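You operate a simulated robot arm through the tools that you are given. There is no shell and no other tool. Be economical: measure what you need, move in short steps, check, and stop when the job is done.

The job below is to be done with a simulated two-armed robot. You get a single attempt, and the scene is never put back.

JOB
Take the yellow roll with the smallest size on its label from the top of the grey cabinet and leave it on the middle bay of the core rack. Open the grey cabinet door, put the purple sling on the top of the grey cabinet away on the upper shelf of the grey cabinet, then shut the door. Close the top drawer of the blue bench. Open the left sliding door, put the tub on the top of the blue bench away on the lower shelf of the rack, then shut the door. Take the thick brake pad that says "organic" from the top of the blue chest and leave it on the top of the grey table. Take the presspaper piece from the top of the blue chest and put it on the clear middle of the grey bench. Any order will do. Set down upright: tub.
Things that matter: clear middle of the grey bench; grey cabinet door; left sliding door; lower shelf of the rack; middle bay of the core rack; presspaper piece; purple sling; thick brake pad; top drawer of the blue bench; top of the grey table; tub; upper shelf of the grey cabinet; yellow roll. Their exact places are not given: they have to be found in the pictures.

It is judged by the outcome, as a careful person would: the job done as asked, and still so three seconds after it is handed in. It fails if anything else is knocked over, pushed out of place, dropped, spilled or broken.

ROBOT AND FRAMES
Two 7-joint arms with two-finger parallel grippers on one trunk, on a base that drives. Base frame: it is fixed to the floor where the robot stands at the start and does not move with it; the origin is under the middle of the robot, x ahead of it, y to its left, z up. Units: m, rad, N and s.
The left shoulder is at the start at [0.07, 0.13, 1.237], the right one opposite. With the tool pointing down near the work surface each hand reaches from about 0.1 to 0.5 m from the robot's upright axis, wherever it stands, measured 20 degrees to its own side. Places, roughly: clear middle of the grey bench [-6.1, 5.7, 0.9]; grey cabinet door [0.3, 0.3, 0.5]; left sliding door [-6, 7.5, 0.7]; lower shelf of the rack [-6.3, 7.7, 0.5]; middle bay of the core rack [0.5, -0.4, 0.8]; presspaper piece [-6.25, 8.75, 0.75]; purple sling [0.5, 0.5, 1]; thick brake pad [-6.25, 8.75, 1]; top drawer of the blue bench [-6, 0.2, 0.7]; top of the grey table [-6.2, 9.5, 0.9]; tub [-6.25, 0.25, 1]; upper shelf of the grey cabinet [0.5, 0.3, 0.5]; yellow roll [0.5, 0.25, 1]. Payload 1.57 kg a hand.
Tool frame (each hand has its own): the origin (TCP) lies between the finger pads and is the grasp point; the fingertips stand 0.03 m ahead of it; z points along the fingers, y is the line along which they close. Largest opening 0.08 m; finger width 0.017, thickness 0.012; the body of the gripper, 0.04 by 0.082 m, starts 0.08 m behind the TCP.
Orientation is that of the tool frame in the base frame, as a unit quaternion [w, x, y, z]. With the fingers straight down and closing along the base's y, the tool's x points along the base's -x, its y along +y and its z along -z.

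CONTROLS
- The arms move only by the tool nudge_tool. It takes "left_increments", "right_increments" or both (then of equal length, played together; a hand with none holds still); each is a list of rows, each an object of numbers (a shift or turn left out is 0, a gripper value left out holds the last): "dx", "dy", "dz": the shift along the base's x, y, z in mm; "rx", "ry", "rz": the turn, a rotation vector about the base's x, y, z in rad; "gripper": the closure, from 0 (fully open) to 1 (shut). In form: [{"dx": .., "dy": .., "dz": .., "rx": .., "ry": .., "rz": .., "gripper": ..}, ...]. A call has 1 to 10 rows; each row is the pose to reach, as a shift and turn from the pose commanded when the call began. Each row takes 0.2 s and may step no farther than 0.05 m and 0.15 rad from the row before; otherwise, or with a gripper value out of range, the whole call is refused. Where a pose cannot be reached the arm comes as near as it can. A force on the tool above 40 N (or 10 N above the force at the start of the call, whichever is more), or a blocked arm, ends the call early, and 0.2 s more pass. Each finger travels about 0.108 m/s and halts on what it meets, pressing with about 39 N; the grip force reading is that of the motor and also rises with nothing between the fingers. The clock runs only during rows and for 0.2 s after the last one: add rows that repeat a pose to give the fingers time. It gives the time, the measured TCP pose, the force on the tool (base axes), the opening and the grip force at its end, in the units of the frame above (readings bear some noise), with the torque about the TCP (base axes, N m) and any sound that the robot's microphone picked up.
- Cameras (640 x 400 px; columns grow to the right, rows downward): "scene" is now at [0.1107, 0.0366, 1.4389]; the picture's right is [0.49, -0.87, 0.00], its down [-0.71, -0.39, -0.59] and it looks along [0.51, 0.29, -0.81] (base axes); focal length 238 px, centre (320, 200). "left" rides on the left gripper at [0.072, 0.007, -0.122] in its tool frame; the picture's right is [-0.09, 1.00, 0.00], its down [-0.84, -0.08, -0.54] and it looks along [-0.54, -0.05, 0.84] (tool axes); focal length 238 px, centre (320, 200). "right" rides on the right gripper at [0.072, -0.007, -0.122] in its tool frame; the picture's right is [0.09, 1.00, 0.00], its down [-0.84, 0.08, -0.54] and it looks along [-0.54, 0.05, 0.84] (tool axes); focal length 238 px, centre (320, 200).
- get_image(camera): a new picture of that camera. No time passes.
- raise_lower(by): slides the trunk up (or, below 0, down) by that many m; the arms and the scene camera ride with it, the base frame stays. It gives what a move gives, with no picture.
- base_move(legs): drives the robot by 1 to 6 legs, each [ahead, left, turn to the left] in m, m and rad, along the robot's own axes; the way and the turn of a leg run together, so that a leg with both is an arc; at most 1.5 m and 3.142 rad a leg. The arms and the cameras ride along, it lands a little off, and it stops where it bumps. It gives what a move gives.
- turn_head(pan, tilt): turns the head with the scene camera to pan (to the left, within 1.501 rad either way) and tilt (down, from -0.506 to 1.204), counted from straight ahead of the robot. It gives what a move gives.
- probe_pixels(camera, pixels): there is no depth. For up to 12 entries [column, row, z] of the newest picture of that camera ("zoom" is the newest enlarged one), the place [x, y] in the base frame at which the ray of that pixel passes the height z, good to about 0.002 m. No time passes.
- inspect(camera, box): a new picture of the part [left, top, right, bottom] of that camera's present view, enlarged. No time passes.
- hand_in(): hands the job in; it is judged then, once.

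Work in short steps. Measure before you move; look again where a grasp or a placing could have gone wrong, and mend it. You have 145 turns and 182 pictures in all, those below and enlarged ones among them. Open the grippers and draw the arms clear of the work before you hand the job in, unless the task says otherwise; then end with one line.

The tools are called after "Request:" as name(argument=value, ...) on one line, values as JSON. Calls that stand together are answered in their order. nudge_tool: Moves the arms, as the interface text tells. Its arguments: {"type":"object","properties":{"left_increments":{"type":"array","items":{"type":"object","properties":{"dx":{"type":"number"},"dy":{"type":"number"},"dz":{"type":"number"},"rx":{"type":"number"},"ry":{"type":"number"},"rz":{"type":"number"},"gripper":{"type":"number"}}}},"right_increments":{"type":"array","items":{"type":"object","properties":{"dx":{"type":"number"},"dy":{"type":"number"},"dz":{"type":"number"},"rx":{"type":"number"},"ry":{"type":"number"},"rz":{"type":"number"},"gripper":{"type":"number"}}}}},"required":[]} The other tools are called the same way: raise_lower (by) slides the trunk up or down; base_move (legs) drives the base; turn_head (pan, tilt) turns the head that bears the scene camera; get_image (camera) takes a picture; probe_pixels (camera, pixels) gives the place at which the rays of pixels pass given heights; inspect (camera, box) takes an enlarged picture of a part of a camera's view; hand_in () hands the job in.

At the start:

```text
clock: 0.0
left_eef_pos: [0.246, 0.3592, 1.1907]
left_ee_rot: [0.0, 0.0, 1.0, 0.001]
left_ft_force: [0.1, 0.1, 0.3]
left_moment: [-0.02, -0.02, 0.02]
left_opening: 0.0803
left_grasp_force: 0.1
right_eef_pos: [0.2253, 0.0266, 1.1603]
right_ee_rot: [0.0, 0.0, 1.0, 0.0]
right_ft_force: [-0.5, 0.3, 0.7]
right_moment: [-0.02, -0.01, 0.0]
right_opening: 0.0802
right_grasp_force: 0.0
trunk travel left (down, up): [-0.875, 0.065]
robot x, y, heading: [-0.0004, -0.0034, 0.002]
head pan, tilt: [0.51, 0.942]
```

scene: 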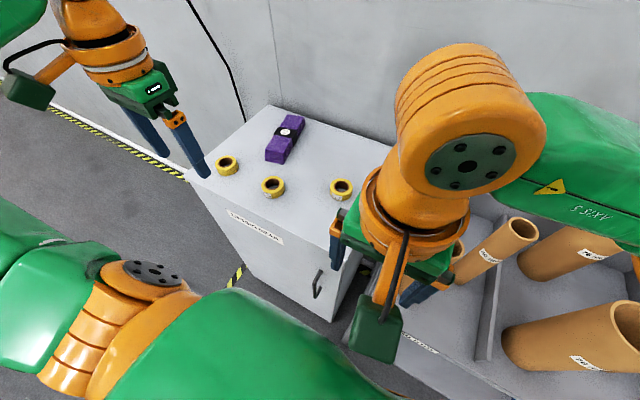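
right: 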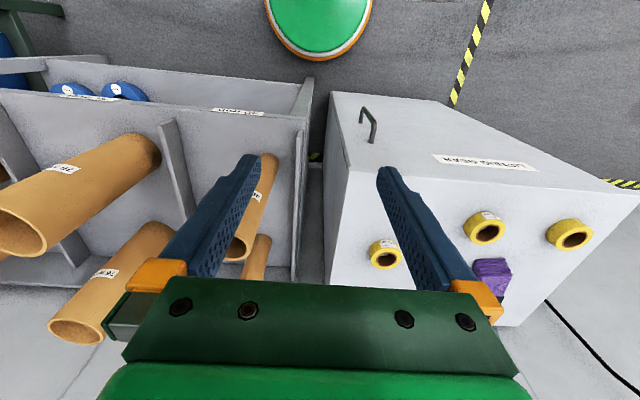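
left: 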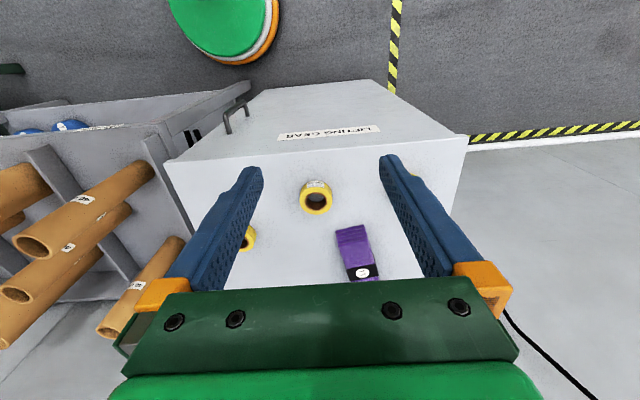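

The pictures show three yellow rolls on the cabinet top (scene px (228,165), (273,185), (341,188)). I enlarge to read their labels and view the rack.

Request:
inspect(camera="scene", box=[200, 100, 380, 212])

Request:
inspect(camera="right", box=[360, 190, 620, 330])

Request:
inspect(camera="left", box=[220, 160, 400, 272])

Request:
probe_pixels(camera="scene", pixels=[[228, 165, 0.9], [273, 185, 0.9], [341, 188, 0.9], [187, 180, 0.9], [268, 105, 0.9], [285, 145, 0.9]])

Request:
probe_pixels(camera="right", pixels=[[384, 254, 0.9], [485, 230, 0.9], [570, 235, 0.9], [384, 254, 0.8], [485, 230, 0.8], [570, 235, 0.8]])

```text
3.56 times, centred on (290, 156) of scene
```

zoom: 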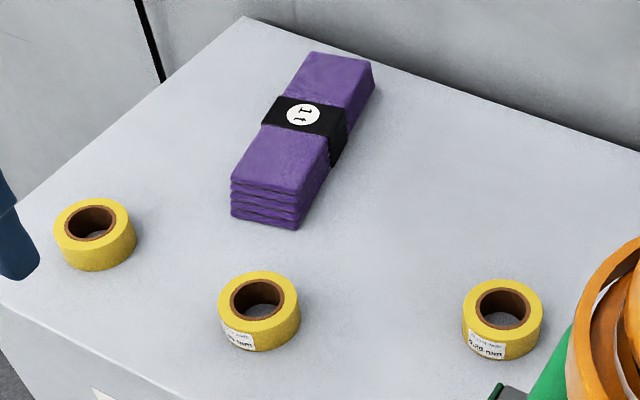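

```text
2.46 times, centred on (490, 260) of right
```

zoom: 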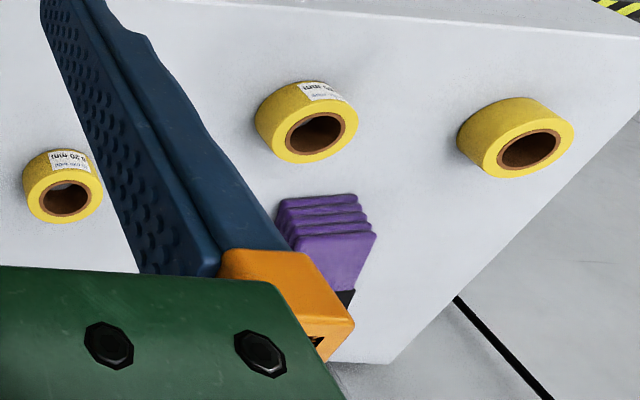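

```text
3.56 times, centred on (310, 216) of left
```

zoom: 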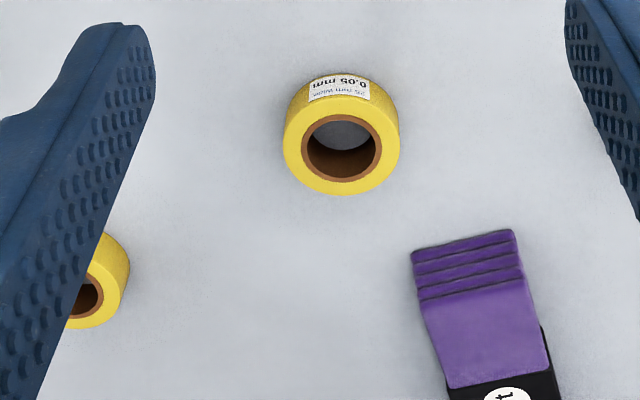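

```text
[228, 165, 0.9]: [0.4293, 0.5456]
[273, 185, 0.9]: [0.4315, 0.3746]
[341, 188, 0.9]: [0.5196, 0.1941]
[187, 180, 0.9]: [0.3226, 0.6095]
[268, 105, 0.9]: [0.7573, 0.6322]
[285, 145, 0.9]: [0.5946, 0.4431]
```

```text
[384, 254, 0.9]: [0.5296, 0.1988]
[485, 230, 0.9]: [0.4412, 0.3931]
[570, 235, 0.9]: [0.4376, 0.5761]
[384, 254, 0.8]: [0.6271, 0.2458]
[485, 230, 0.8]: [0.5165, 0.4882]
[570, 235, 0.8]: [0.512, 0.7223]
```

Labels read 0.05 mm (middle) and 0.20 mm (right); the left roll's label is hidden. I move the left hand up/left and turn it so its camera looks from the cabinet's left side.

Request:
nudge_tool(left_increments=[{"dy": 30, "dz": 10, "rz": -0.15}, {"dy": 60, "dz": 20, "rz": -0.3}, {"dy": 90, "dz": 30, "rz": -0.45}, {"dy": 120, "dz": 40, "rz": -0.6}, {"dy": 150, "dz": 50, "rz": -0.75}, {"dy": 180, "dz": 60, "rz": -0.9}, {"dy": 210, "dz": 60, "rz": -1.05}, {"dy": 240, "dz": 60, "rz": -1.2}, {"dy": 270, "dz": 60, "rz": -1.35}, {"dy": 300, "dz": 60, "rz": -1.5}])

Request:
get_image(camera="left")

Request:
get_image(camera="scene")

```text
clock: 2.2
left_eef_pos: [0.2207, 0.5265, 1.2176]
left_ee_rot: [-0.001, 0.66, 0.751, 0.005]
left_ft_force: [0.6, 0.0, -0.6]
left_moment: [0.06, 0.05, 0.02]
left_opening: 0.08
left_grasp_force: 0.0
left hand out of reach, approached as far as the arm can: row 5, 6, 7, 8, 9, 10
right_eef_pos: [0.2223, 0.0272, 1.16]
right_ee_rot: [0.001, 0.0, 1.0, 0.001]
right_ft_force: [0.5, 0.0, 0.4]
right_moment: [-0.02, -0.04, -0.01]
right_opening: 0.0801
right_grasp_force: 0.1
trunk travel left (down, up): [-0.875, 0.065]
robot x, y, heading: [-0.0027, 0.003, 0.002]
head pan, tilt: [0.51, 0.942]
```

```text
175 pictures are left
```

left: 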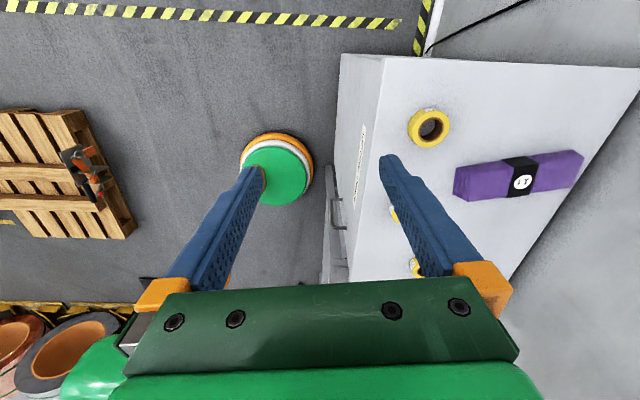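

```text
174 pictures are left
```

scene: 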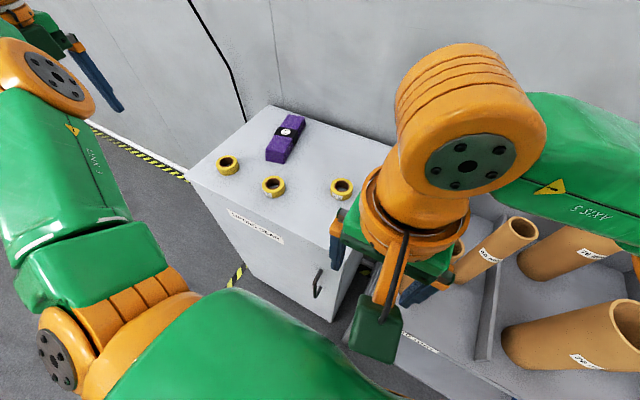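

The left roll is at left-camera px (430,127); I enlarge it.

Request:
inspect(camera="left", box=[380, 90, 480, 152])

Request:
turn_head(pan=0.4, tilt=0.6)

Request:
get_image(camera="scene")

```text
6.40 times, centred on (430, 121) of left
```

zoom: 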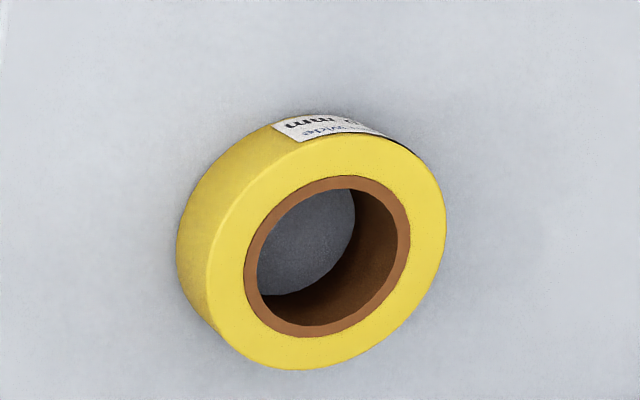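

```text
clock: 3.0
left_eef_pos: [0.2252, 0.5274, 1.2163]
left_ee_rot: [-0.002, 0.659, 0.752, 0.003]
left_ft_force: [-0.6, 0.4, -1.2]
left_moment: [0.01, -0.01, 0.04]
left_opening: 0.0799
left_grasp_force: 0.1
right_eef_pos: [0.2272, 0.0263, 1.1609]
right_ee_rot: [-0.001, -0.001, 1.0, 0.0]
right_ft_force: [0.2, 0.2, 0.2]
right_moment: [0.01, 0.05, 0.0]
right_opening: 0.0801
right_grasp_force: 0.1
trunk travel left (down, up): [-0.875, 0.065]
robot x, y, heading: [0.0006, -0.0013, 0.003]
head pan, tilt: [0.4, 0.6]
```

```text
172 pictures are left
```

scene: 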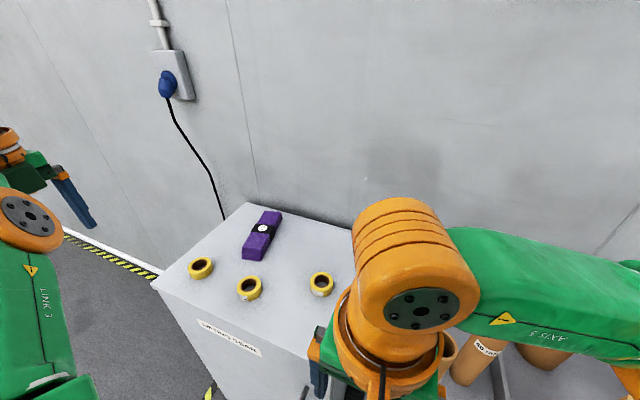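

The label is on the roll's left side (+y). I drive 0.35 m left so the left camera can see that side.

Request:
base_move(legs=[[0, 0.35, 0]])

Request:
get_image(camera="left")

Request:
get_image(camera="scene")

```text
clock: 5.3
left_eef_pos: [0.2223, 0.8752, 1.2181]
left_ee_rot: [-0.004, 0.658, 0.753, 0.005]
left_ft_force: [0.2, 0.8, -0.1]
left_moment: [0.01, 0.0, 0.01]
left_opening: 0.0802
left_grasp_force: 0.0
right_eef_pos: [0.2249, 0.3772, 1.1594]
right_ee_rot: [0.0, -0.001, 1.0, 0.001]
right_ft_force: [-1.0, -0.8, 0.0]
right_moment: [0.03, 0.0, 0.01]
right_opening: 0.08
right_grasp_force: 0.0
trunk travel left (down, up): [-0.875, 0.065]
robot x, y, heading: [-0.0025, 0.3514, 0.004]
head pan, tilt: [0.4, 0.6]
```

```text
171 pictures are left
```

left: 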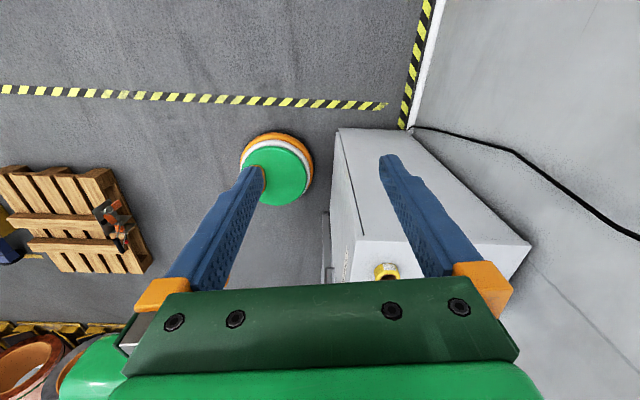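

```text
170 pictures are left
```

scene: 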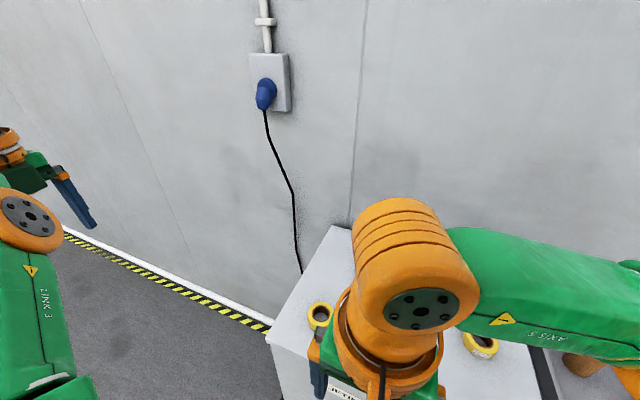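

Label now visible at left px (386,265); enlarging.

Request:
inspect(camera="left", box=[356, 250, 416, 288])

```text
10.53 times, centred on (386, 269) of left
```

zoom: 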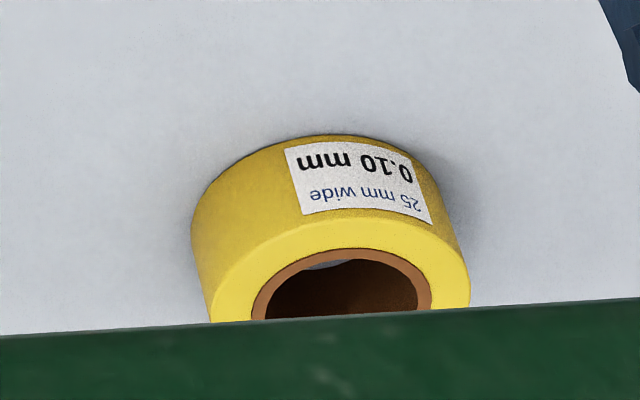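

The third is 0.10 mm, so the target is the middle roll (0.05 mm). I look with the right camera to locate it precisely and bring the left hand back.

Request:
get_image(camera="right")

Request:
nudge_tool(left_increments=[{"rz": 0.15, "dx": -10}, {"rz": 0.3, "dx": -20}, {"rz": 0.45, "dx": -40}, {"rz": 0.6, "dx": -60}, {"rz": 0.75, "dx": -80}, {"rz": 0.9, "dx": -100}, {"rz": 1.05, "dx": -100}, {"rz": 1.2, "dx": -100}, {"rz": 1.35, "dx": -100}, {"rz": 1.5, "dx": -100}])

```text
168 pictures are left
```

right: 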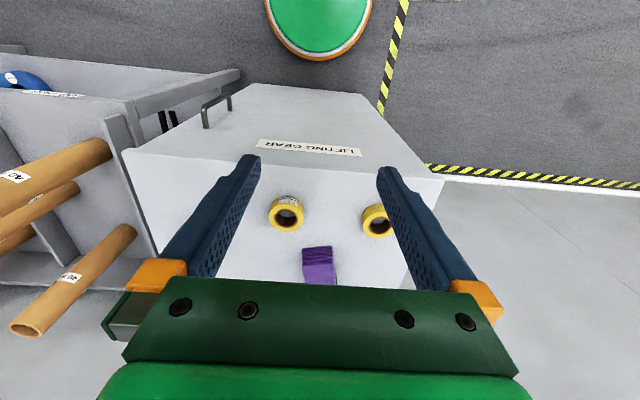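

```text
clock: 7.5
left_eef_pos: [0.1248, 0.9061, 1.2147]
left_ee_rot: [-0.005, -0.034, 0.999, 0.001]
left_ft_force: [-0.5, 0.1, -0.1]
left_moment: [-0.01, 0.0, -0.01]
left_opening: 0.08
left_grasp_force: 0.0
left hand out of reach, approached as far as the arm can: row 1, 2, 3, 4, 5, 6, 7, 8, 9, 10
right_eef_pos: [0.2243, 0.3794, 1.1607]
right_ee_rot: [-0.001, -0.002, 1.0, 0.0]
right_ft_force: [0.7, 0.2, 0.0]
right_moment: [0.0, -0.02, -0.02]
right_opening: 0.08
right_grasp_force: 0.1
trunk travel left (down, up): [-0.875, 0.065]
robot x, y, heading: [0.0007, 0.3513, 0.0]
head pan, tilt: [0.4, 0.6]
```

Roll 0.05 at right px (286,213); I probe it and cabinet edges at candidate heights.

Request:
probe_pixels(camera="right", pixels=[[287, 211, 0.965], [287, 211, 0.94], [377, 220, 0.965], [318, 255, 0.96], [124, 152, 0.93], [442, 180, 0.93], [405, 287, 0.93], [124, 152, 0.95], [442, 180, 0.95], [228, 110, 0.7], [204, 128, 0.7], [270, 213, 0.965]])

Request:
inspect(camera="right", box=[250, 170, 410, 290])

Request:
probe_pixels(camera="scene", pixels=[[270, 335, 0.93], [352, 227, 0.93], [270, 335, 0.95], [352, 227, 0.95], [318, 308, 0.965], [480, 337, 0.965]])

```text
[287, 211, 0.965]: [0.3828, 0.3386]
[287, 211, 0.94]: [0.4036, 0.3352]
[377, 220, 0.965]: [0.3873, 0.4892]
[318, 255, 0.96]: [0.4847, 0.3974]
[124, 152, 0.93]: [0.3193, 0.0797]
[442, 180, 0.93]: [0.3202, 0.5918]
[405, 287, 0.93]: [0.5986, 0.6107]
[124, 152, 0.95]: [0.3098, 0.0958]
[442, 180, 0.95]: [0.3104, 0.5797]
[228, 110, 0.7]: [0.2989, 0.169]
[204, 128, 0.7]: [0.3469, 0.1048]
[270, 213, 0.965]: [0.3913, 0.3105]
```

```text
3.33 times, centred on (330, 230) of right
```

zoom: 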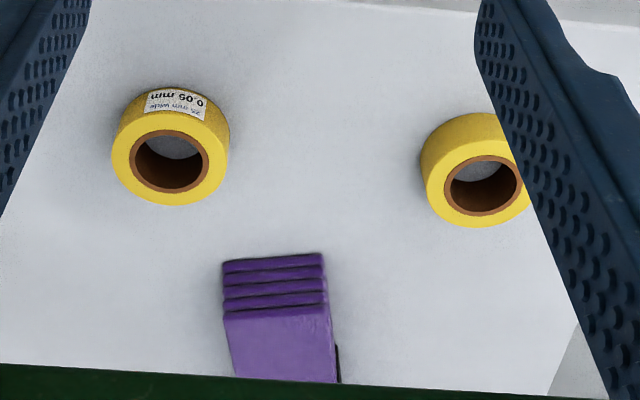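

```text
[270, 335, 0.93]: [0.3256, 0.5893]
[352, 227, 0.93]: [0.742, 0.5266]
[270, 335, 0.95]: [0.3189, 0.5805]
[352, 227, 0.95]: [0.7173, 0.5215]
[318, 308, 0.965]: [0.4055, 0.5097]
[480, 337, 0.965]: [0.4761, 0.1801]
```

I move the right hand above the 0.05 roll (est. (0.395,0.337)) to z≈1.05 and check alignment.

Request:
nudge_tool(right_increments=[{"dx": 40, "dy": -10, "dz": 0}, {"dx": 80, "dy": -20, "dz": 0}, {"dx": 120, "dy": -30, "dz": -20}, {"dx": 160, "dy": -40, "dz": -45}, {"dx": 168, "dy": -42, "dz": -85}, {"dx": 170, "dy": -42, "dz": -110}, {"dx": 170, "dy": -42, "dz": -110}])

Request:
get_image(camera="right")

Request:
get_image(camera="scene")

```text
clock: 9.1
left_eef_pos: [0.1237, 0.9071, 1.2153]
left_ee_rot: [-0.004, -0.032, 0.999, 0.001]
left_ft_force: [-0.2, -0.1, 1.1]
left_moment: [0.0, -0.02, 0.02]
left_opening: 0.0798
left_grasp_force: 0.0
right_eef_pos: [0.3954, 0.3362, 1.0519]
right_ee_rot: [0.0, -0.002, 1.0, 0.0]
right_ft_force: [-0.7, -0.2, -0.3]
right_moment: [0.02, 0.03, -0.02]
right_opening: 0.0802
right_grasp_force: 0.1
trunk travel left (down, up): [-0.875, 0.065]
robot x, y, heading: [-0.0036, 0.3489, -0.0]
head pan, tilt: [0.4, 0.6]
```

```text
166 pictures are left
```

right: 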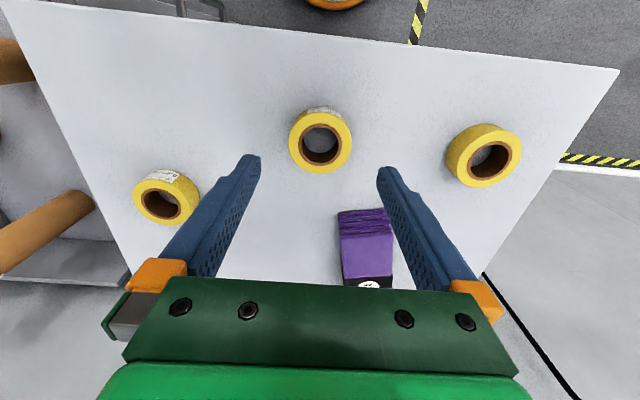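

```text
165 pictures are left
```

scene: 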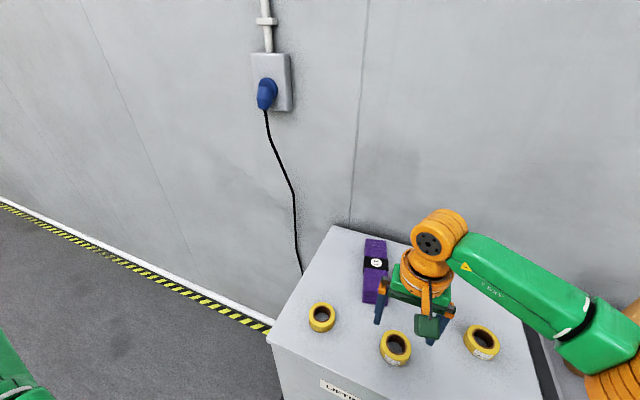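

Roll top centre at right px (319,144) and scene px (398,345); I probe both at several heights to triangulate.

Request:
probe_pixels(camera="right", pixels=[[319, 144, 0.94], [319, 144, 0.96], [616, 70, 0.91], [616, 70, 0.93], [616, 70, 0.95], [345, 210, 0.96], [390, 207, 0.96], [484, 155, 0.95], [342, 275, 0.96], [165, 203, 0.95]])

Request:
probe_pixels(camera="scene", pixels=[[398, 345, 0.94], [398, 345, 0.96], [269, 336, 0.91], [269, 336, 0.93], [269, 336, 0.95], [323, 313, 0.95], [483, 342, 0.95], [335, 226, 0.93], [500, 284, 0.93]])

```text
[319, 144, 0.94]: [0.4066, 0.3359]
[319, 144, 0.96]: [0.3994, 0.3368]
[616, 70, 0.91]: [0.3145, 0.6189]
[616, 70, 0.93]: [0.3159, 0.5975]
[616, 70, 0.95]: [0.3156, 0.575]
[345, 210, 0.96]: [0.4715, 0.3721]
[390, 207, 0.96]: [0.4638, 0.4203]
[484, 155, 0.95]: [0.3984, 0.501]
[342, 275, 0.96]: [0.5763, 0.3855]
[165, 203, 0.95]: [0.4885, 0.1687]
```

```text
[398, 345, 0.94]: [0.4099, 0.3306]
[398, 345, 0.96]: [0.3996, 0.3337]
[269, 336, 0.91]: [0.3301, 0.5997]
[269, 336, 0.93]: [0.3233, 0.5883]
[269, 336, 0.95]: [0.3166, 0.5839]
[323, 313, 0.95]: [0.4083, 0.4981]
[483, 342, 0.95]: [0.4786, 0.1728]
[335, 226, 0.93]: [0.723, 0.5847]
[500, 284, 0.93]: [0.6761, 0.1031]
```

Triangulation gives cabinet top ≈0.938, roll top ≈0.962 at (0.399,0.336). I descend to TCP z 0.974 and close.

Request:
nudge_tool(right_increments=[{"dx": 3, "dz": -40}, {"dx": 3, "dz": -65}, {"dx": 3, "dz": -78}, {"dx": 3, "dz": -78}])

Request:
get_image(camera="right")

```text
clock: 10.1
left_eef_pos: [0.1245, 0.9076, 1.2137]
left_ee_rot: [-0.004, -0.032, 0.999, 0.001]
left_ft_force: [-0.3, 0.8, 0.1]
left_moment: [0.0, 0.0, 0.02]
left_opening: 0.08
left_grasp_force: 0.1
right_eef_pos: [0.3985, 0.3363, 0.9737]
right_ee_rot: [0.0, -0.002, 1.0, -0.001]
right_ft_force: [0.2, -1.0, -0.3]
right_moment: [-0.01, 0.02, 0.01]
right_opening: 0.0799
right_grasp_force: 0.0
trunk travel left (down, up): [-0.875, 0.065]
robot x, y, heading: [0.0018, 0.3545, 0.004]
head pan, tilt: [0.4, 0.6]
```

```text
164 pictures are left
```

right: 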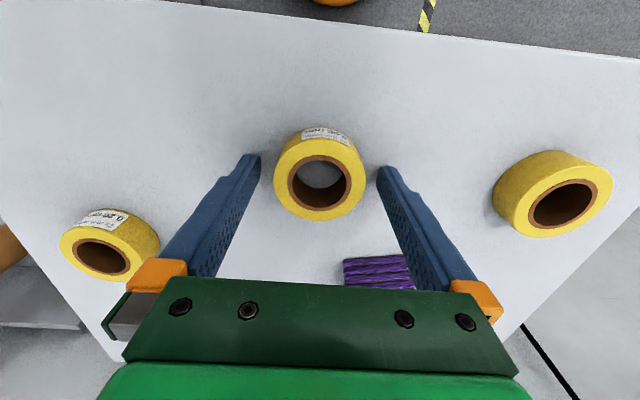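

The roll sits between the fingertips (centre px (319,175)). Close and lift slightly.

Request:
nudge_tool(right_increments=[{"gripper": 1}, {"gripper": 1}, {"gripper": 1}, {"gripper": 1}, {"dz": 30}, {"dz": 60}, {"dz": 100}])

Request:
get_image(camera="right")

```text
clock: 11.7
left_eef_pos: [0.1243, 0.9068, 1.2149]
left_ee_rot: [-0.005, -0.032, 0.999, 0.001]
left_ft_force: [-0.3, 0.0, 0.0]
left_moment: [0.0, 0.03, 0.0]
left_opening: 0.0801
left_grasp_force: 0.1
right_eef_pos: [0.3999, 0.3349, 1.0733]
right_ee_rot: [-0.001, -0.002, 1.0, 0.0]
right_ft_force: [0.0, 0.2, 0.2]
right_moment: [0.01, 0.0, 0.0]
right_opening: 0.0565
right_grasp_force: 39.1
trunk travel left (down, up): [-0.875, 0.065]
robot x, y, heading: [-0.0001, 0.3494, 0.003]
head pan, tilt: [0.4, 0.6]
```

```text
163 pictures are left
```

right: 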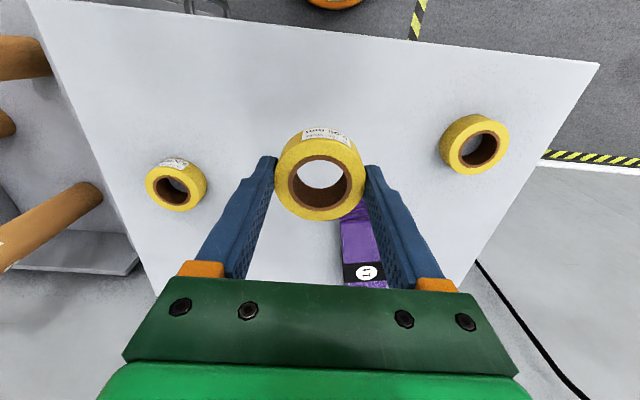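

Roll is held (opening 0.0565). I retract the right hand up and close to the body, bring the left hand in, and look towards the core rack.

Request:
nudge_tool(right_increments=[{"dx": -40, "dz": 40}, {"dx": -80, "dz": 80}, {"dx": -120, "dz": 120}, {"dx": -160, "dz": 140}, {"dx": -190, "dz": 140}], left_increments=[{"dy": -40}, {"dy": -80}, {"dy": -120}, {"dy": -160}, {"dy": -190}])

Request:
turn_head(pan=-0.7, tilt=0.75)

Request:
get_image(camera="scene")

```text
refused: row 1 steps farther than a row can; nothing moved
```

```text
clock: 13.0
left_eef_pos: [0.1253, 0.9064, 1.2139]
left_ee_rot: [-0.005, -0.032, 0.999, 0.001]
left_ft_force: [0.9, -0.1, 0.0]
left_moment: [0.04, 0.0, -0.02]
left_opening: 0.0802
left_grasp_force: 0.0
right_eef_pos: [0.4001, 0.3361, 1.0728]
right_ee_rot: [0.0, -0.001, 1.0, 0.0]
right_ft_force: [0.7, -0.3, -0.7]
right_moment: [-0.01, 0.03, -0.01]
right_opening: 0.0566
right_grasp_force: 39.0
trunk travel left (down, up): [-0.875, 0.065]
robot x, y, heading: [-0.0022, 0.351, 0.008]
head pan, tilt: [-0.7, 0.75]
```

```text
162 pictures are left
```

scene: 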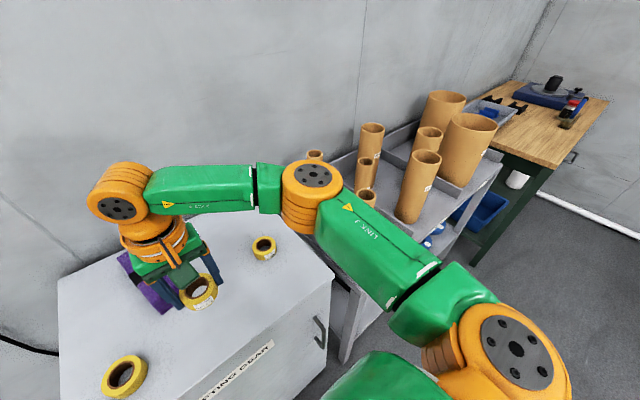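

Tubes stand upright in the rack. I retract with smaller steps, with the left hand held for now.

Request:
nudge_tool(right_increments=[{"dx": -30, "dz": 30}, {"dx": -60, "dz": 60}, {"dx": -95, "dz": 90}, {"dx": -130, "dz": 110}, {"dx": -165, "dz": 120}, {"dx": -200, "dz": 120}], left_increments=[{"dy": -40}, {"dy": -80}, {"dy": -120}, {"dy": -160}, {"dy": -200}, {"dy": -240}])

Request:
get_image(camera="scene")

```text
clock: 14.4
left_eef_pos: [0.125, 0.666, 1.2144]
left_ee_rot: [-0.004, -0.032, 0.999, 0.001]
left_ft_force: [0.0, 0.7, -0.9]
left_moment: [0.01, 0.0, -0.04]
left_opening: 0.08
left_grasp_force: 0.0
right_eef_pos: [0.1957, 0.3353, 1.1936]
right_ee_rot: [-0.001, -0.002, 1.0, 0.0]
right_ft_force: [-0.5, -0.4, -0.4]
right_moment: [0.02, -0.02, 0.01]
right_opening: 0.0567
right_grasp_force: 39.2
trunk travel left (down, up): [-0.875, 0.065]
robot x, y, heading: [-0.0024, 0.352, 0.003]
head pan, tilt: [-0.7, 0.75]
```

```text
161 pictures are left
```

scene: 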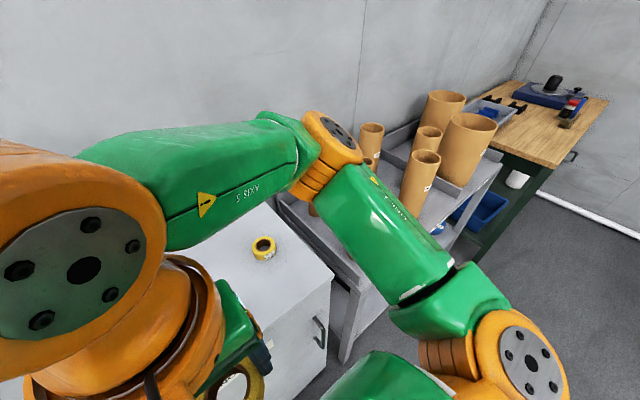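

The elbow reaches near the rack, so I back off 0.35 m, then drive right to face the rack and look.

Request:
base_move(legs=[[-0.4, 0, 0], [0, -0.72, 0]])

Request:
turn_head(pan=0.0, tilt=0.55)

Request:
get_image(camera="scene")

Request:
get_image(camera="right")

```text
clock: 20.5
left_eef_pos: [-0.2735, -0.0627, 1.2146]
left_ee_rot: [-0.005, -0.036, 0.999, 0.001]
left_ft_force: [1.0, 0.3, -0.2]
left_moment: [-0.03, 0.01, 0.01]
left_opening: 0.0801
left_grasp_force: 0.0
right_eef_pos: [-0.2012, -0.3922, 1.191]
right_ee_rot: [0.0, -0.005, 1.0, -0.001]
right_ft_force: [0.4, 0.3, -0.2]
right_moment: [-0.04, 0.03, -0.01]
right_opening: 0.0565
right_grasp_force: 38.8
trunk travel left (down, up): [-0.875, 0.065]
robot x, y, heading: [-0.3963, -0.3796, 0.012]
head pan, tilt: [-0.7, 0.75]
```

```text
clock: 21.6
left_eef_pos: [-0.274, -0.0644, 1.2144]
left_ee_rot: [-0.004, -0.035, 0.999, 0.001]
left_ft_force: [1.3, 0.5, 0.2]
left_moment: [0.02, 0.02, -0.02]
left_opening: 0.08
left_grasp_force: 0.0
right_eef_pos: [-0.2016, -0.3938, 1.1925]
right_ee_rot: [0.0, -0.005, 1.0, 0.0]
right_ft_force: [1.0, 0.7, 0.4]
right_moment: [-0.03, 0.02, -0.02]
right_opening: 0.0567
right_grasp_force: 39.0
trunk travel left (down, up): [-0.875, 0.065]
robot x, y, heading: [-0.3968, -0.3813, 0.01]
head pan, tilt: [0.0, 0.55]
```

```text
160 pictures are left
```

scene: 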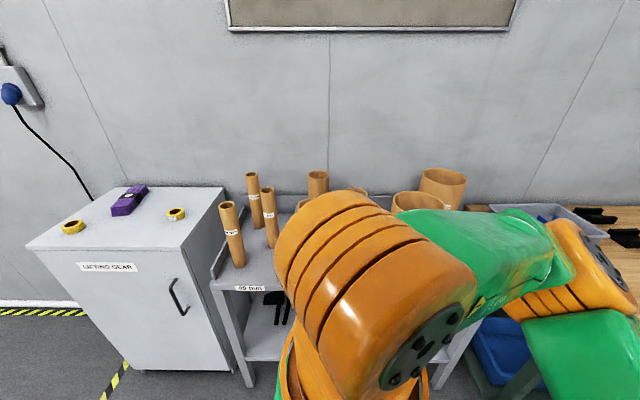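

```text
159 pictures are left
```

right: 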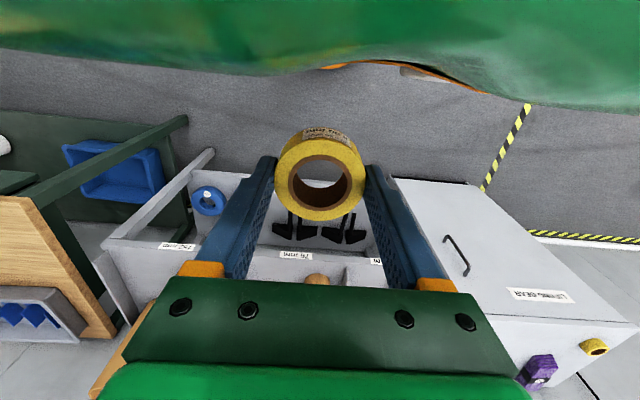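

Rack bays are labelled 40 / 76 / 152 mm; the middle is 76 mm. I shift the right hand aside to see the middle bay.

Request:
nudge_tool(right_increments=[{"dy": -45}, {"dy": -90}, {"dy": -135}, {"dy": -180}, {"dy": -225}, {"dy": -260}])

Request:
get_image(camera="scene")

```text
clock: 23.0
left_eef_pos: [-0.2735, -0.0647, 1.2151]
left_ee_rot: [-0.005, -0.035, 0.999, 0.001]
left_ft_force: [0.2, -0.2, 0.4]
left_moment: [-0.01, 0.03, -0.01]
left_opening: 0.0802
left_grasp_force: 0.1
right_eef_pos: [-0.188, -0.635, 1.1842]
right_ee_rot: [0.0, -0.006, 1.0, 0.0]
right_ft_force: [-0.3, 0.4, -0.4]
right_moment: [-0.02, 0.02, -0.01]
right_opening: 0.0567
right_grasp_force: 38.9
right hand out of reach, approached as far as the arm can: row 6
trunk travel left (down, up): [-0.875, 0.065]
robot x, y, heading: [-0.3987, -0.3788, 0.012]
head pan, tilt: [0.0, 0.55]
```

```text
158 pictures are left
```

scene: 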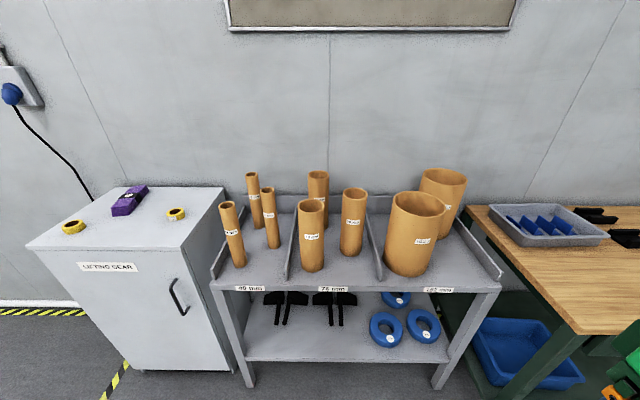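

The middle bay (px 290–385) has three tubes; the free area is near the front right (≈(358,272)). I zoom and probe.

Request:
inspect(camera="scene", box=[270, 160, 400, 300])

Request:
probe_pixels(camera="scene", pixels=[[287, 277, 0.8], [385, 279, 0.8], [313, 270, 0.8], [351, 254, 0.8], [358, 272, 0.8], [300, 252, 0.8], [311, 206, 1.05], [355, 195, 1.05], [318, 175, 1.05], [212, 288, 0.78], [500, 290, 0.78]])

```text
2.86 times, centred on (335, 230) of scene
```

zoom: 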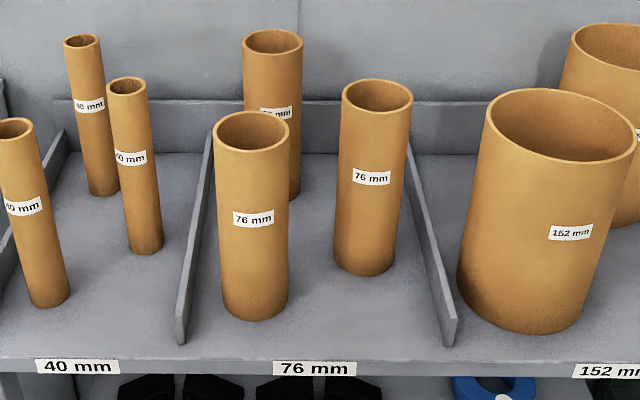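

```text
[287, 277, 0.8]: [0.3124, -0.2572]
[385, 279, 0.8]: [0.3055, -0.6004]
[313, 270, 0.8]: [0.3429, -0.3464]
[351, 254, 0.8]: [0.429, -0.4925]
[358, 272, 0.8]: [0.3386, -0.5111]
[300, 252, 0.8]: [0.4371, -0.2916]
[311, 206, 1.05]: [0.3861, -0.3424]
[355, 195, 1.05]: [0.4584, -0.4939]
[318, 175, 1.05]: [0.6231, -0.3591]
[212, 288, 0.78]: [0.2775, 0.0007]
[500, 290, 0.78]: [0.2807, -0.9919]
```

Middle-bay free spot chosen at ≈(0.345,-0.50). I bring the hand to y≈-0.50, drive ahead 0.3 m, and check.

Request:
nudge_tool(right_increments=[{"dy": 45}, {"dy": 90}, {"dy": 125}])

Request:
base_move(legs=[[0.3, 0, -0.012]])

Request:
get_image(camera="scene")

Request:
get_image(camera="right")

```text
clock: 23.8
left_eef_pos: [-0.2718, -0.0624, 1.214]
left_ee_rot: [-0.006, -0.035, 0.999, 0.001]
left_ft_force: [0.2, 0.8, -0.4]
left_moment: [0.01, 0.03, 0.01]
left_opening: 0.0799
left_grasp_force: 0.0
right_eef_pos: [-0.1865, -0.5082, 1.1864]
right_ee_rot: [0.0, -0.006, 1.0, 0.0]
right_ft_force: [0.1, 0.3, -0.4]
right_moment: [-0.01, 0.04, 0.0]
right_opening: 0.0567
right_grasp_force: 39.0
trunk travel left (down, up): [-0.875, 0.065]
robot x, y, heading: [-0.3989, -0.3775, 0.011]
head pan, tilt: [0.0, 0.55]
```

```text
clock: 25.9
left_eef_pos: [0.0305, -0.0643, 1.2159]
left_ee_rot: [-0.003, -0.029, 1.0, 0.002]
left_ft_force: [-0.1, 0.1, 0.2]
left_moment: [0.0, -0.01, -0.01]
left_opening: 0.0799
left_grasp_force: 0.1
right_eef_pos: [0.1093, -0.5134, 1.186]
right_ee_rot: [0.001, 0.002, 1.0, 0.0]
right_ft_force: [-1.2, -0.7, -0.4]
right_moment: [-0.02, -0.02, 0.01]
right_opening: 0.0568
right_grasp_force: 39.2
trunk travel left (down, up): [-0.875, 0.065]
robot x, y, heading: [-0.0953, -0.3789, -0.002]
head pan, tilt: [0.0, 0.55]
```

```text
156 pictures are left
```

scene: 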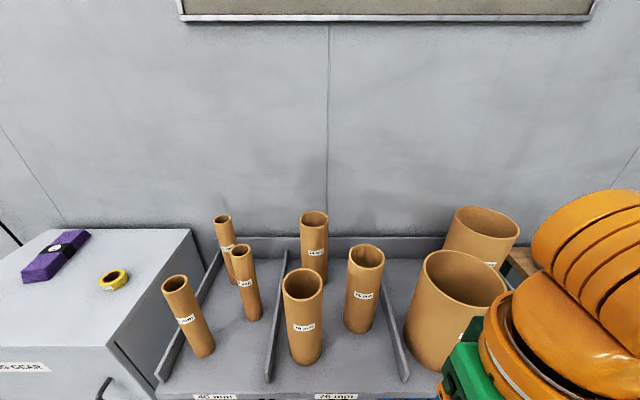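

```text
155 pictures are left
```

right: 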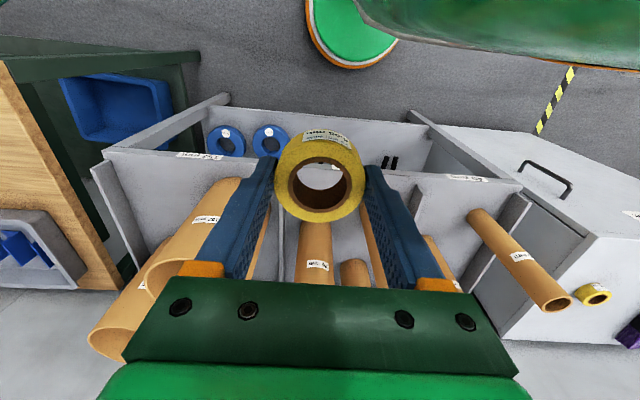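

I probe the same features from this nearer view to fix heights.

Request:
probe_pixels(camera="scene", pixels=[[302, 284, 1.05], [302, 284, 1.0], [366, 257, 1.05], [366, 257, 1.0], [306, 366, 0.8], [306, 366, 0.75], [358, 333, 0.8], [358, 333, 0.75], [404, 381, 0.8], [404, 381, 0.75], [268, 381, 0.8], [471, 278, 1.05]])

Request:
probe_pixels(camera="right", pixels=[[282, 222, 0.8], [282, 222, 0.75], [416, 182, 0.8], [416, 182, 0.75], [318, 222, 0.8]])

```text
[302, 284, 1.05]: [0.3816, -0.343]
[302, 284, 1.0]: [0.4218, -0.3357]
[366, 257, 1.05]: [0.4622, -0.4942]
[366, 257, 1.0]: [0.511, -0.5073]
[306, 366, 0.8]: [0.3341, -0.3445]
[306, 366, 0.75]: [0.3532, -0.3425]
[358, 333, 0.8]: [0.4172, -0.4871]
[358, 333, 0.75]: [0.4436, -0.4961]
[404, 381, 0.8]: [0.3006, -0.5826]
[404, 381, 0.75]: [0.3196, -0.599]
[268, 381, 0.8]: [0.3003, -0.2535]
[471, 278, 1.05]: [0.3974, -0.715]
```

```text
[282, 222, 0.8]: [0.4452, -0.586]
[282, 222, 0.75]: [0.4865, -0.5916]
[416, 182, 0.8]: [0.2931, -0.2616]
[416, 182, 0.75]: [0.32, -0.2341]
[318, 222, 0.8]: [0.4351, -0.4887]
```

Shelf z≈0.81, tube tops ≈1.055. I extend the hand at height to (0.345,-0.49) and look.

Request:
nudge_tool(right_increments=[{"dx": 45, "dy": 5}, {"dx": 90, "dy": 10}, {"dx": 135, "dy": 15}, {"dx": 180, "dy": 20}, {"dx": 215, "dy": 23}, {"dx": 235, "dy": 23}])

Request:
get_image(camera="scene")

Request:
get_image(camera="right")

```text
clock: 27.2
left_eef_pos: [0.0338, -0.0641, 1.2147]
left_ee_rot: [-0.004, -0.028, 1.0, 0.0]
left_ft_force: [-0.7, -0.5, 1.0]
left_moment: [-0.04, 0.04, 0.01]
left_opening: 0.0799
left_grasp_force: 0.0
right_eef_pos: [0.3473, -0.4889, 1.1842]
right_ee_rot: [0.001, 0.0, 1.0, -0.002]
right_ft_force: [-0.9, 0.0, 0.2]
right_moment: [0.0, 0.04, 0.04]
right_opening: 0.0565
right_grasp_force: 38.7
trunk travel left (down, up): [-0.875, 0.065]
robot x, y, heading: [-0.097, -0.3783, -0.008]
head pan, tilt: [0.0, 0.55]
```

```text
154 pictures are left
```

scene: 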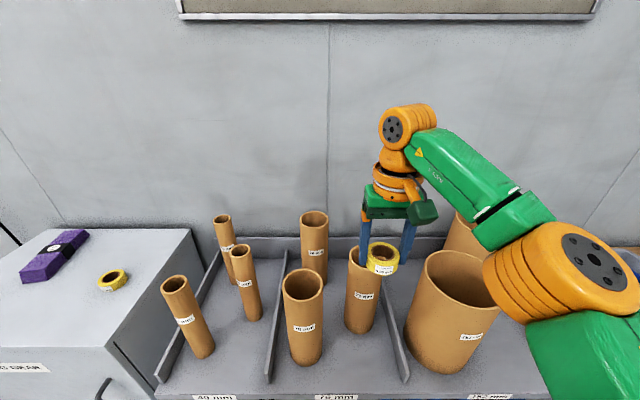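

```text
153 pictures are left
```

right: 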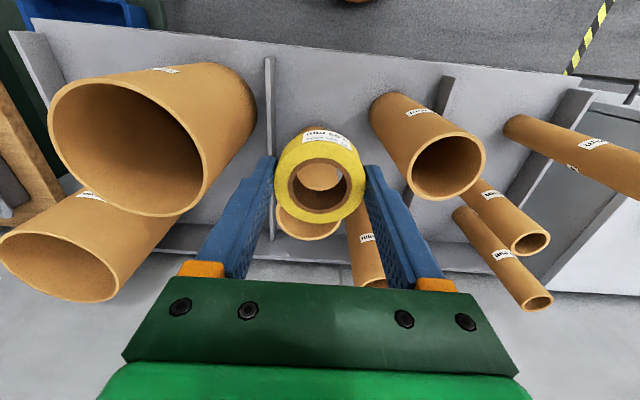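

Arm clear of tubes so far. I descend in stages: first 150 mm, then look.

Request:
nudge_tool(right_increments=[{"dx": -3, "dz": -45}, {"dx": -5, "dz": -90}, {"dx": -5, "dz": -130}, {"dx": -5, "dz": -170}])

Request:
get_image(camera="scene")

Request:
get_image(camera="right")

```text
clock: 28.2
left_eef_pos: [0.0332, -0.065, 1.2155]
left_ee_rot: [-0.004, -0.029, 1.0, 0.001]
left_ft_force: [-0.4, 0.4, -0.3]
left_moment: [-0.01, 0.0, 0.01]
left_opening: 0.08
left_grasp_force: 0.1
right_eef_pos: [0.3428, -0.4876, 1.0132]
right_ee_rot: [0.0, 0.002, 1.0, 0.0]
right_ft_force: [-0.3, -0.7, -0.2]
right_moment: [0.02, 0.0, -0.01]
right_opening: 0.0563
right_grasp_force: 39.1
trunk travel left (down, up): [-0.875, 0.065]
robot x, y, heading: [-0.0991, -0.3816, -0.002]
head pan, tilt: [0.0, 0.55]
```

```text
152 pictures are left
```

scene: 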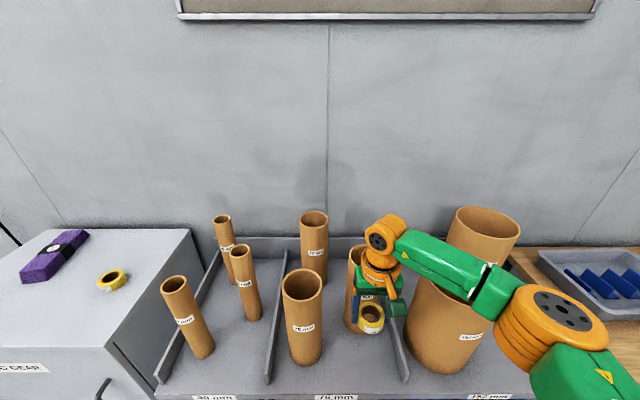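

```text
151 pictures are left
```

right: 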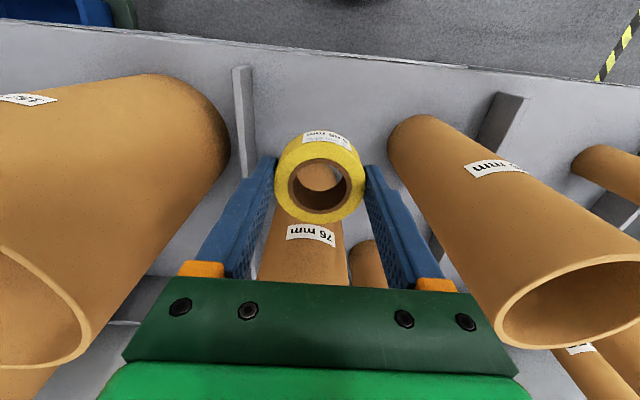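

The forearm passes over the 152 mm tube. I probe its height via the wrist (385,235) and the elbow.

Request:
probe_pixels(camera="scene", pixels=[[385, 235, 1.15], [385, 235, 1.2], [385, 235, 1.25], [450, 285, 1.05], [450, 285, 1.1], [450, 285, 1.15], [450, 285, 1.2], [548, 320, 1.1], [548, 320, 1.15], [548, 320, 1.2], [548, 320, 1.25]])

```text
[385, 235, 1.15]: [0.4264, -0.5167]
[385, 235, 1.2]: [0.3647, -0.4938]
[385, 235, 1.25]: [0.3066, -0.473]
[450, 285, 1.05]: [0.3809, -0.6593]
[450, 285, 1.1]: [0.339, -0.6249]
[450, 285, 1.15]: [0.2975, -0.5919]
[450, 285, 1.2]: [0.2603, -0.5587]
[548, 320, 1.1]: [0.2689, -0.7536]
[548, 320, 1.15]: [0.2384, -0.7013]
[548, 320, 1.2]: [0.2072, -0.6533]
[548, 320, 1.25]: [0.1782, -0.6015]
```

Forearm clears the 152 tube by ~4 cm horizontally. I continue down to TCP ≈0.87 and look again.

Request:
nudge_tool(right_increments=[{"dz": -35}, {"dz": -70}, {"dz": -105}, {"dz": -140}])

Request:
get_image(camera="scene")

Request:
get_image(camera="right")

```text
clock: 29.2
left_eef_pos: [0.0331, -0.0651, 1.2151]
left_ee_rot: [-0.005, -0.029, 1.0, 0.001]
left_ft_force: [0.8, 0.0, 1.1]
left_moment: [0.0, 0.05, 0.03]
left_opening: 0.0801
left_grasp_force: 0.0
right_eef_pos: [0.3458, -0.4886, 0.8729]
right_ee_rot: [0.0, 0.002, 1.0, 0.0]
right_ft_force: [0.0, 0.3, -0.2]
right_moment: [0.02, 0.01, 0.03]
right_opening: 0.0565
right_grasp_force: 39.0
trunk travel left (down, up): [-0.875, 0.065]
robot x, y, heading: [-0.096, -0.3787, -0.003]
head pan, tilt: [0.0, 0.55]
```

```text
150 pictures are left
```

scene: 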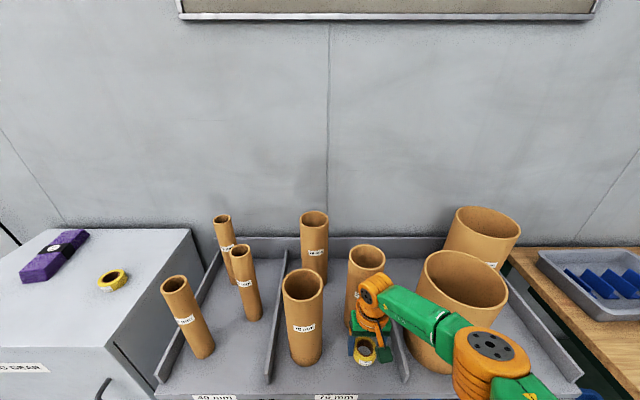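

```text
149 pictures are left
```

right: 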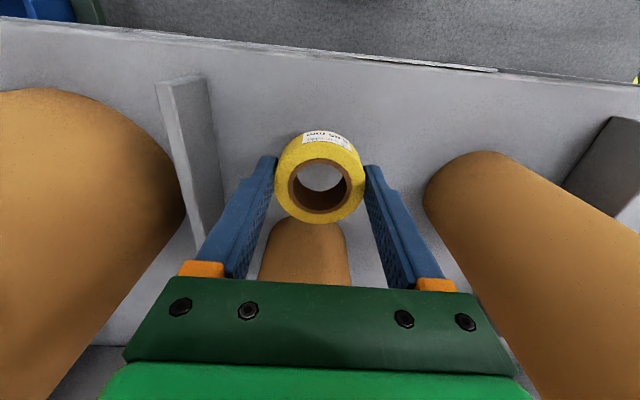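

Clear on all sides. I lower in small steps watching for contact.

Request:
nudge_tool(right_increments=[{"dz": -8}, {"dz": -15}, {"dz": -22}])

```text
clock: 30.1
left_eef_pos: [0.0326, -0.0635, 1.2148]
left_ee_rot: [-0.005, -0.028, 1.0, 0.001]
left_ft_force: [-0.1, 0.2, 0.0]
left_moment: [-0.01, 0.01, -0.03]
left_opening: 0.0801
left_grasp_force: 0.0
right_eef_pos: [0.342, -0.4895, 0.8537]
right_ee_rot: [0.0, 0.002, 1.0, 0.0]
right_ft_force: [-0.7, 0.6, -0.7]
right_moment: [0.03, 0.02, 0.0]
right_opening: 0.0562
right_grasp_force: 38.8
trunk travel left (down, up): [-0.875, 0.065]
robot x, y, heading: [-0.1006, -0.3798, -0.006]
head pan, tilt: [0.0, 0.55]
```

Request:
nudge_tool(right_increments=[{"dz": -4}, {"dz": -8}, {"dz": -8}])

Request:
get_image(camera="right")

```text
clock: 30.9
left_eef_pos: [0.0335, -0.0646, 1.2152]
left_ee_rot: [-0.005, -0.029, 1.0, 0.0]
left_ft_force: [0.4, 0.1, 0.6]
left_moment: [-0.02, -0.03, -0.01]
left_opening: 0.0799
left_grasp_force: 0.0
right_eef_pos: [0.3431, -0.4892, 0.8454]
right_ee_rot: [-0.001, 0.002, 1.0, 0.0]
right_ft_force: [0.5, 0.8, -0.6]
right_moment: [-0.04, -0.01, -0.01]
right_opening: 0.0564
right_grasp_force: 39.2
trunk travel left (down, up): [-0.875, 0.065]
robot x, y, heading: [-0.0956, -0.3779, -0.006]
head pan, tilt: [0.0, 0.55]
```

```text
148 pictures are left
```

right: 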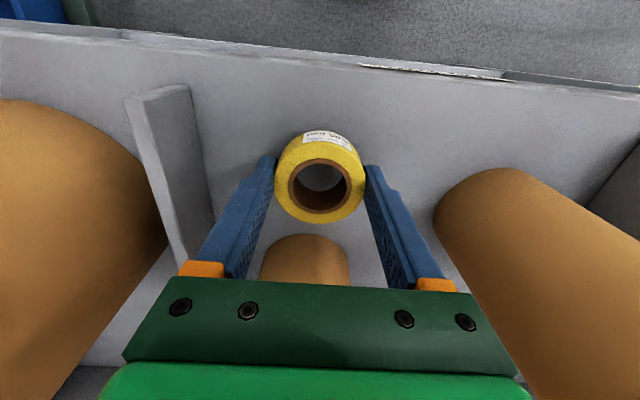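

No contact yet at 0.845; I lower on in 4 mm steps.

Request:
nudge_tool(right_increments=[{"dz": -4}, {"dz": -8}, {"dz": -12}, {"dz": -16}])

```text
clock: 31.9
left_eef_pos: [0.031, -0.0641, 1.2155]
left_ee_rot: [-0.004, -0.03, 1.0, 0.001]
left_ft_force: [-1.1, -0.8, 1.0]
left_moment: [-0.02, 0.03, 0.02]
left_opening: 0.0798
left_grasp_force: 0.1
right_eef_pos: [0.3378, -0.4895, 0.8311]
right_ee_rot: [0.004, 0.001, 1.0, 0.0]
right_ft_force: [7.4, -0.3, 23.7]
right_moment: [-0.02, 0.26, 0.0]
right_opening: 0.0565
right_grasp_force: 38.3
trunk travel left (down, up): [-0.875, 0.065]
robot x, y, heading: [-0.0986, -0.3832, -0.004]
head pan, tilt: [0.0, 0.55]
```

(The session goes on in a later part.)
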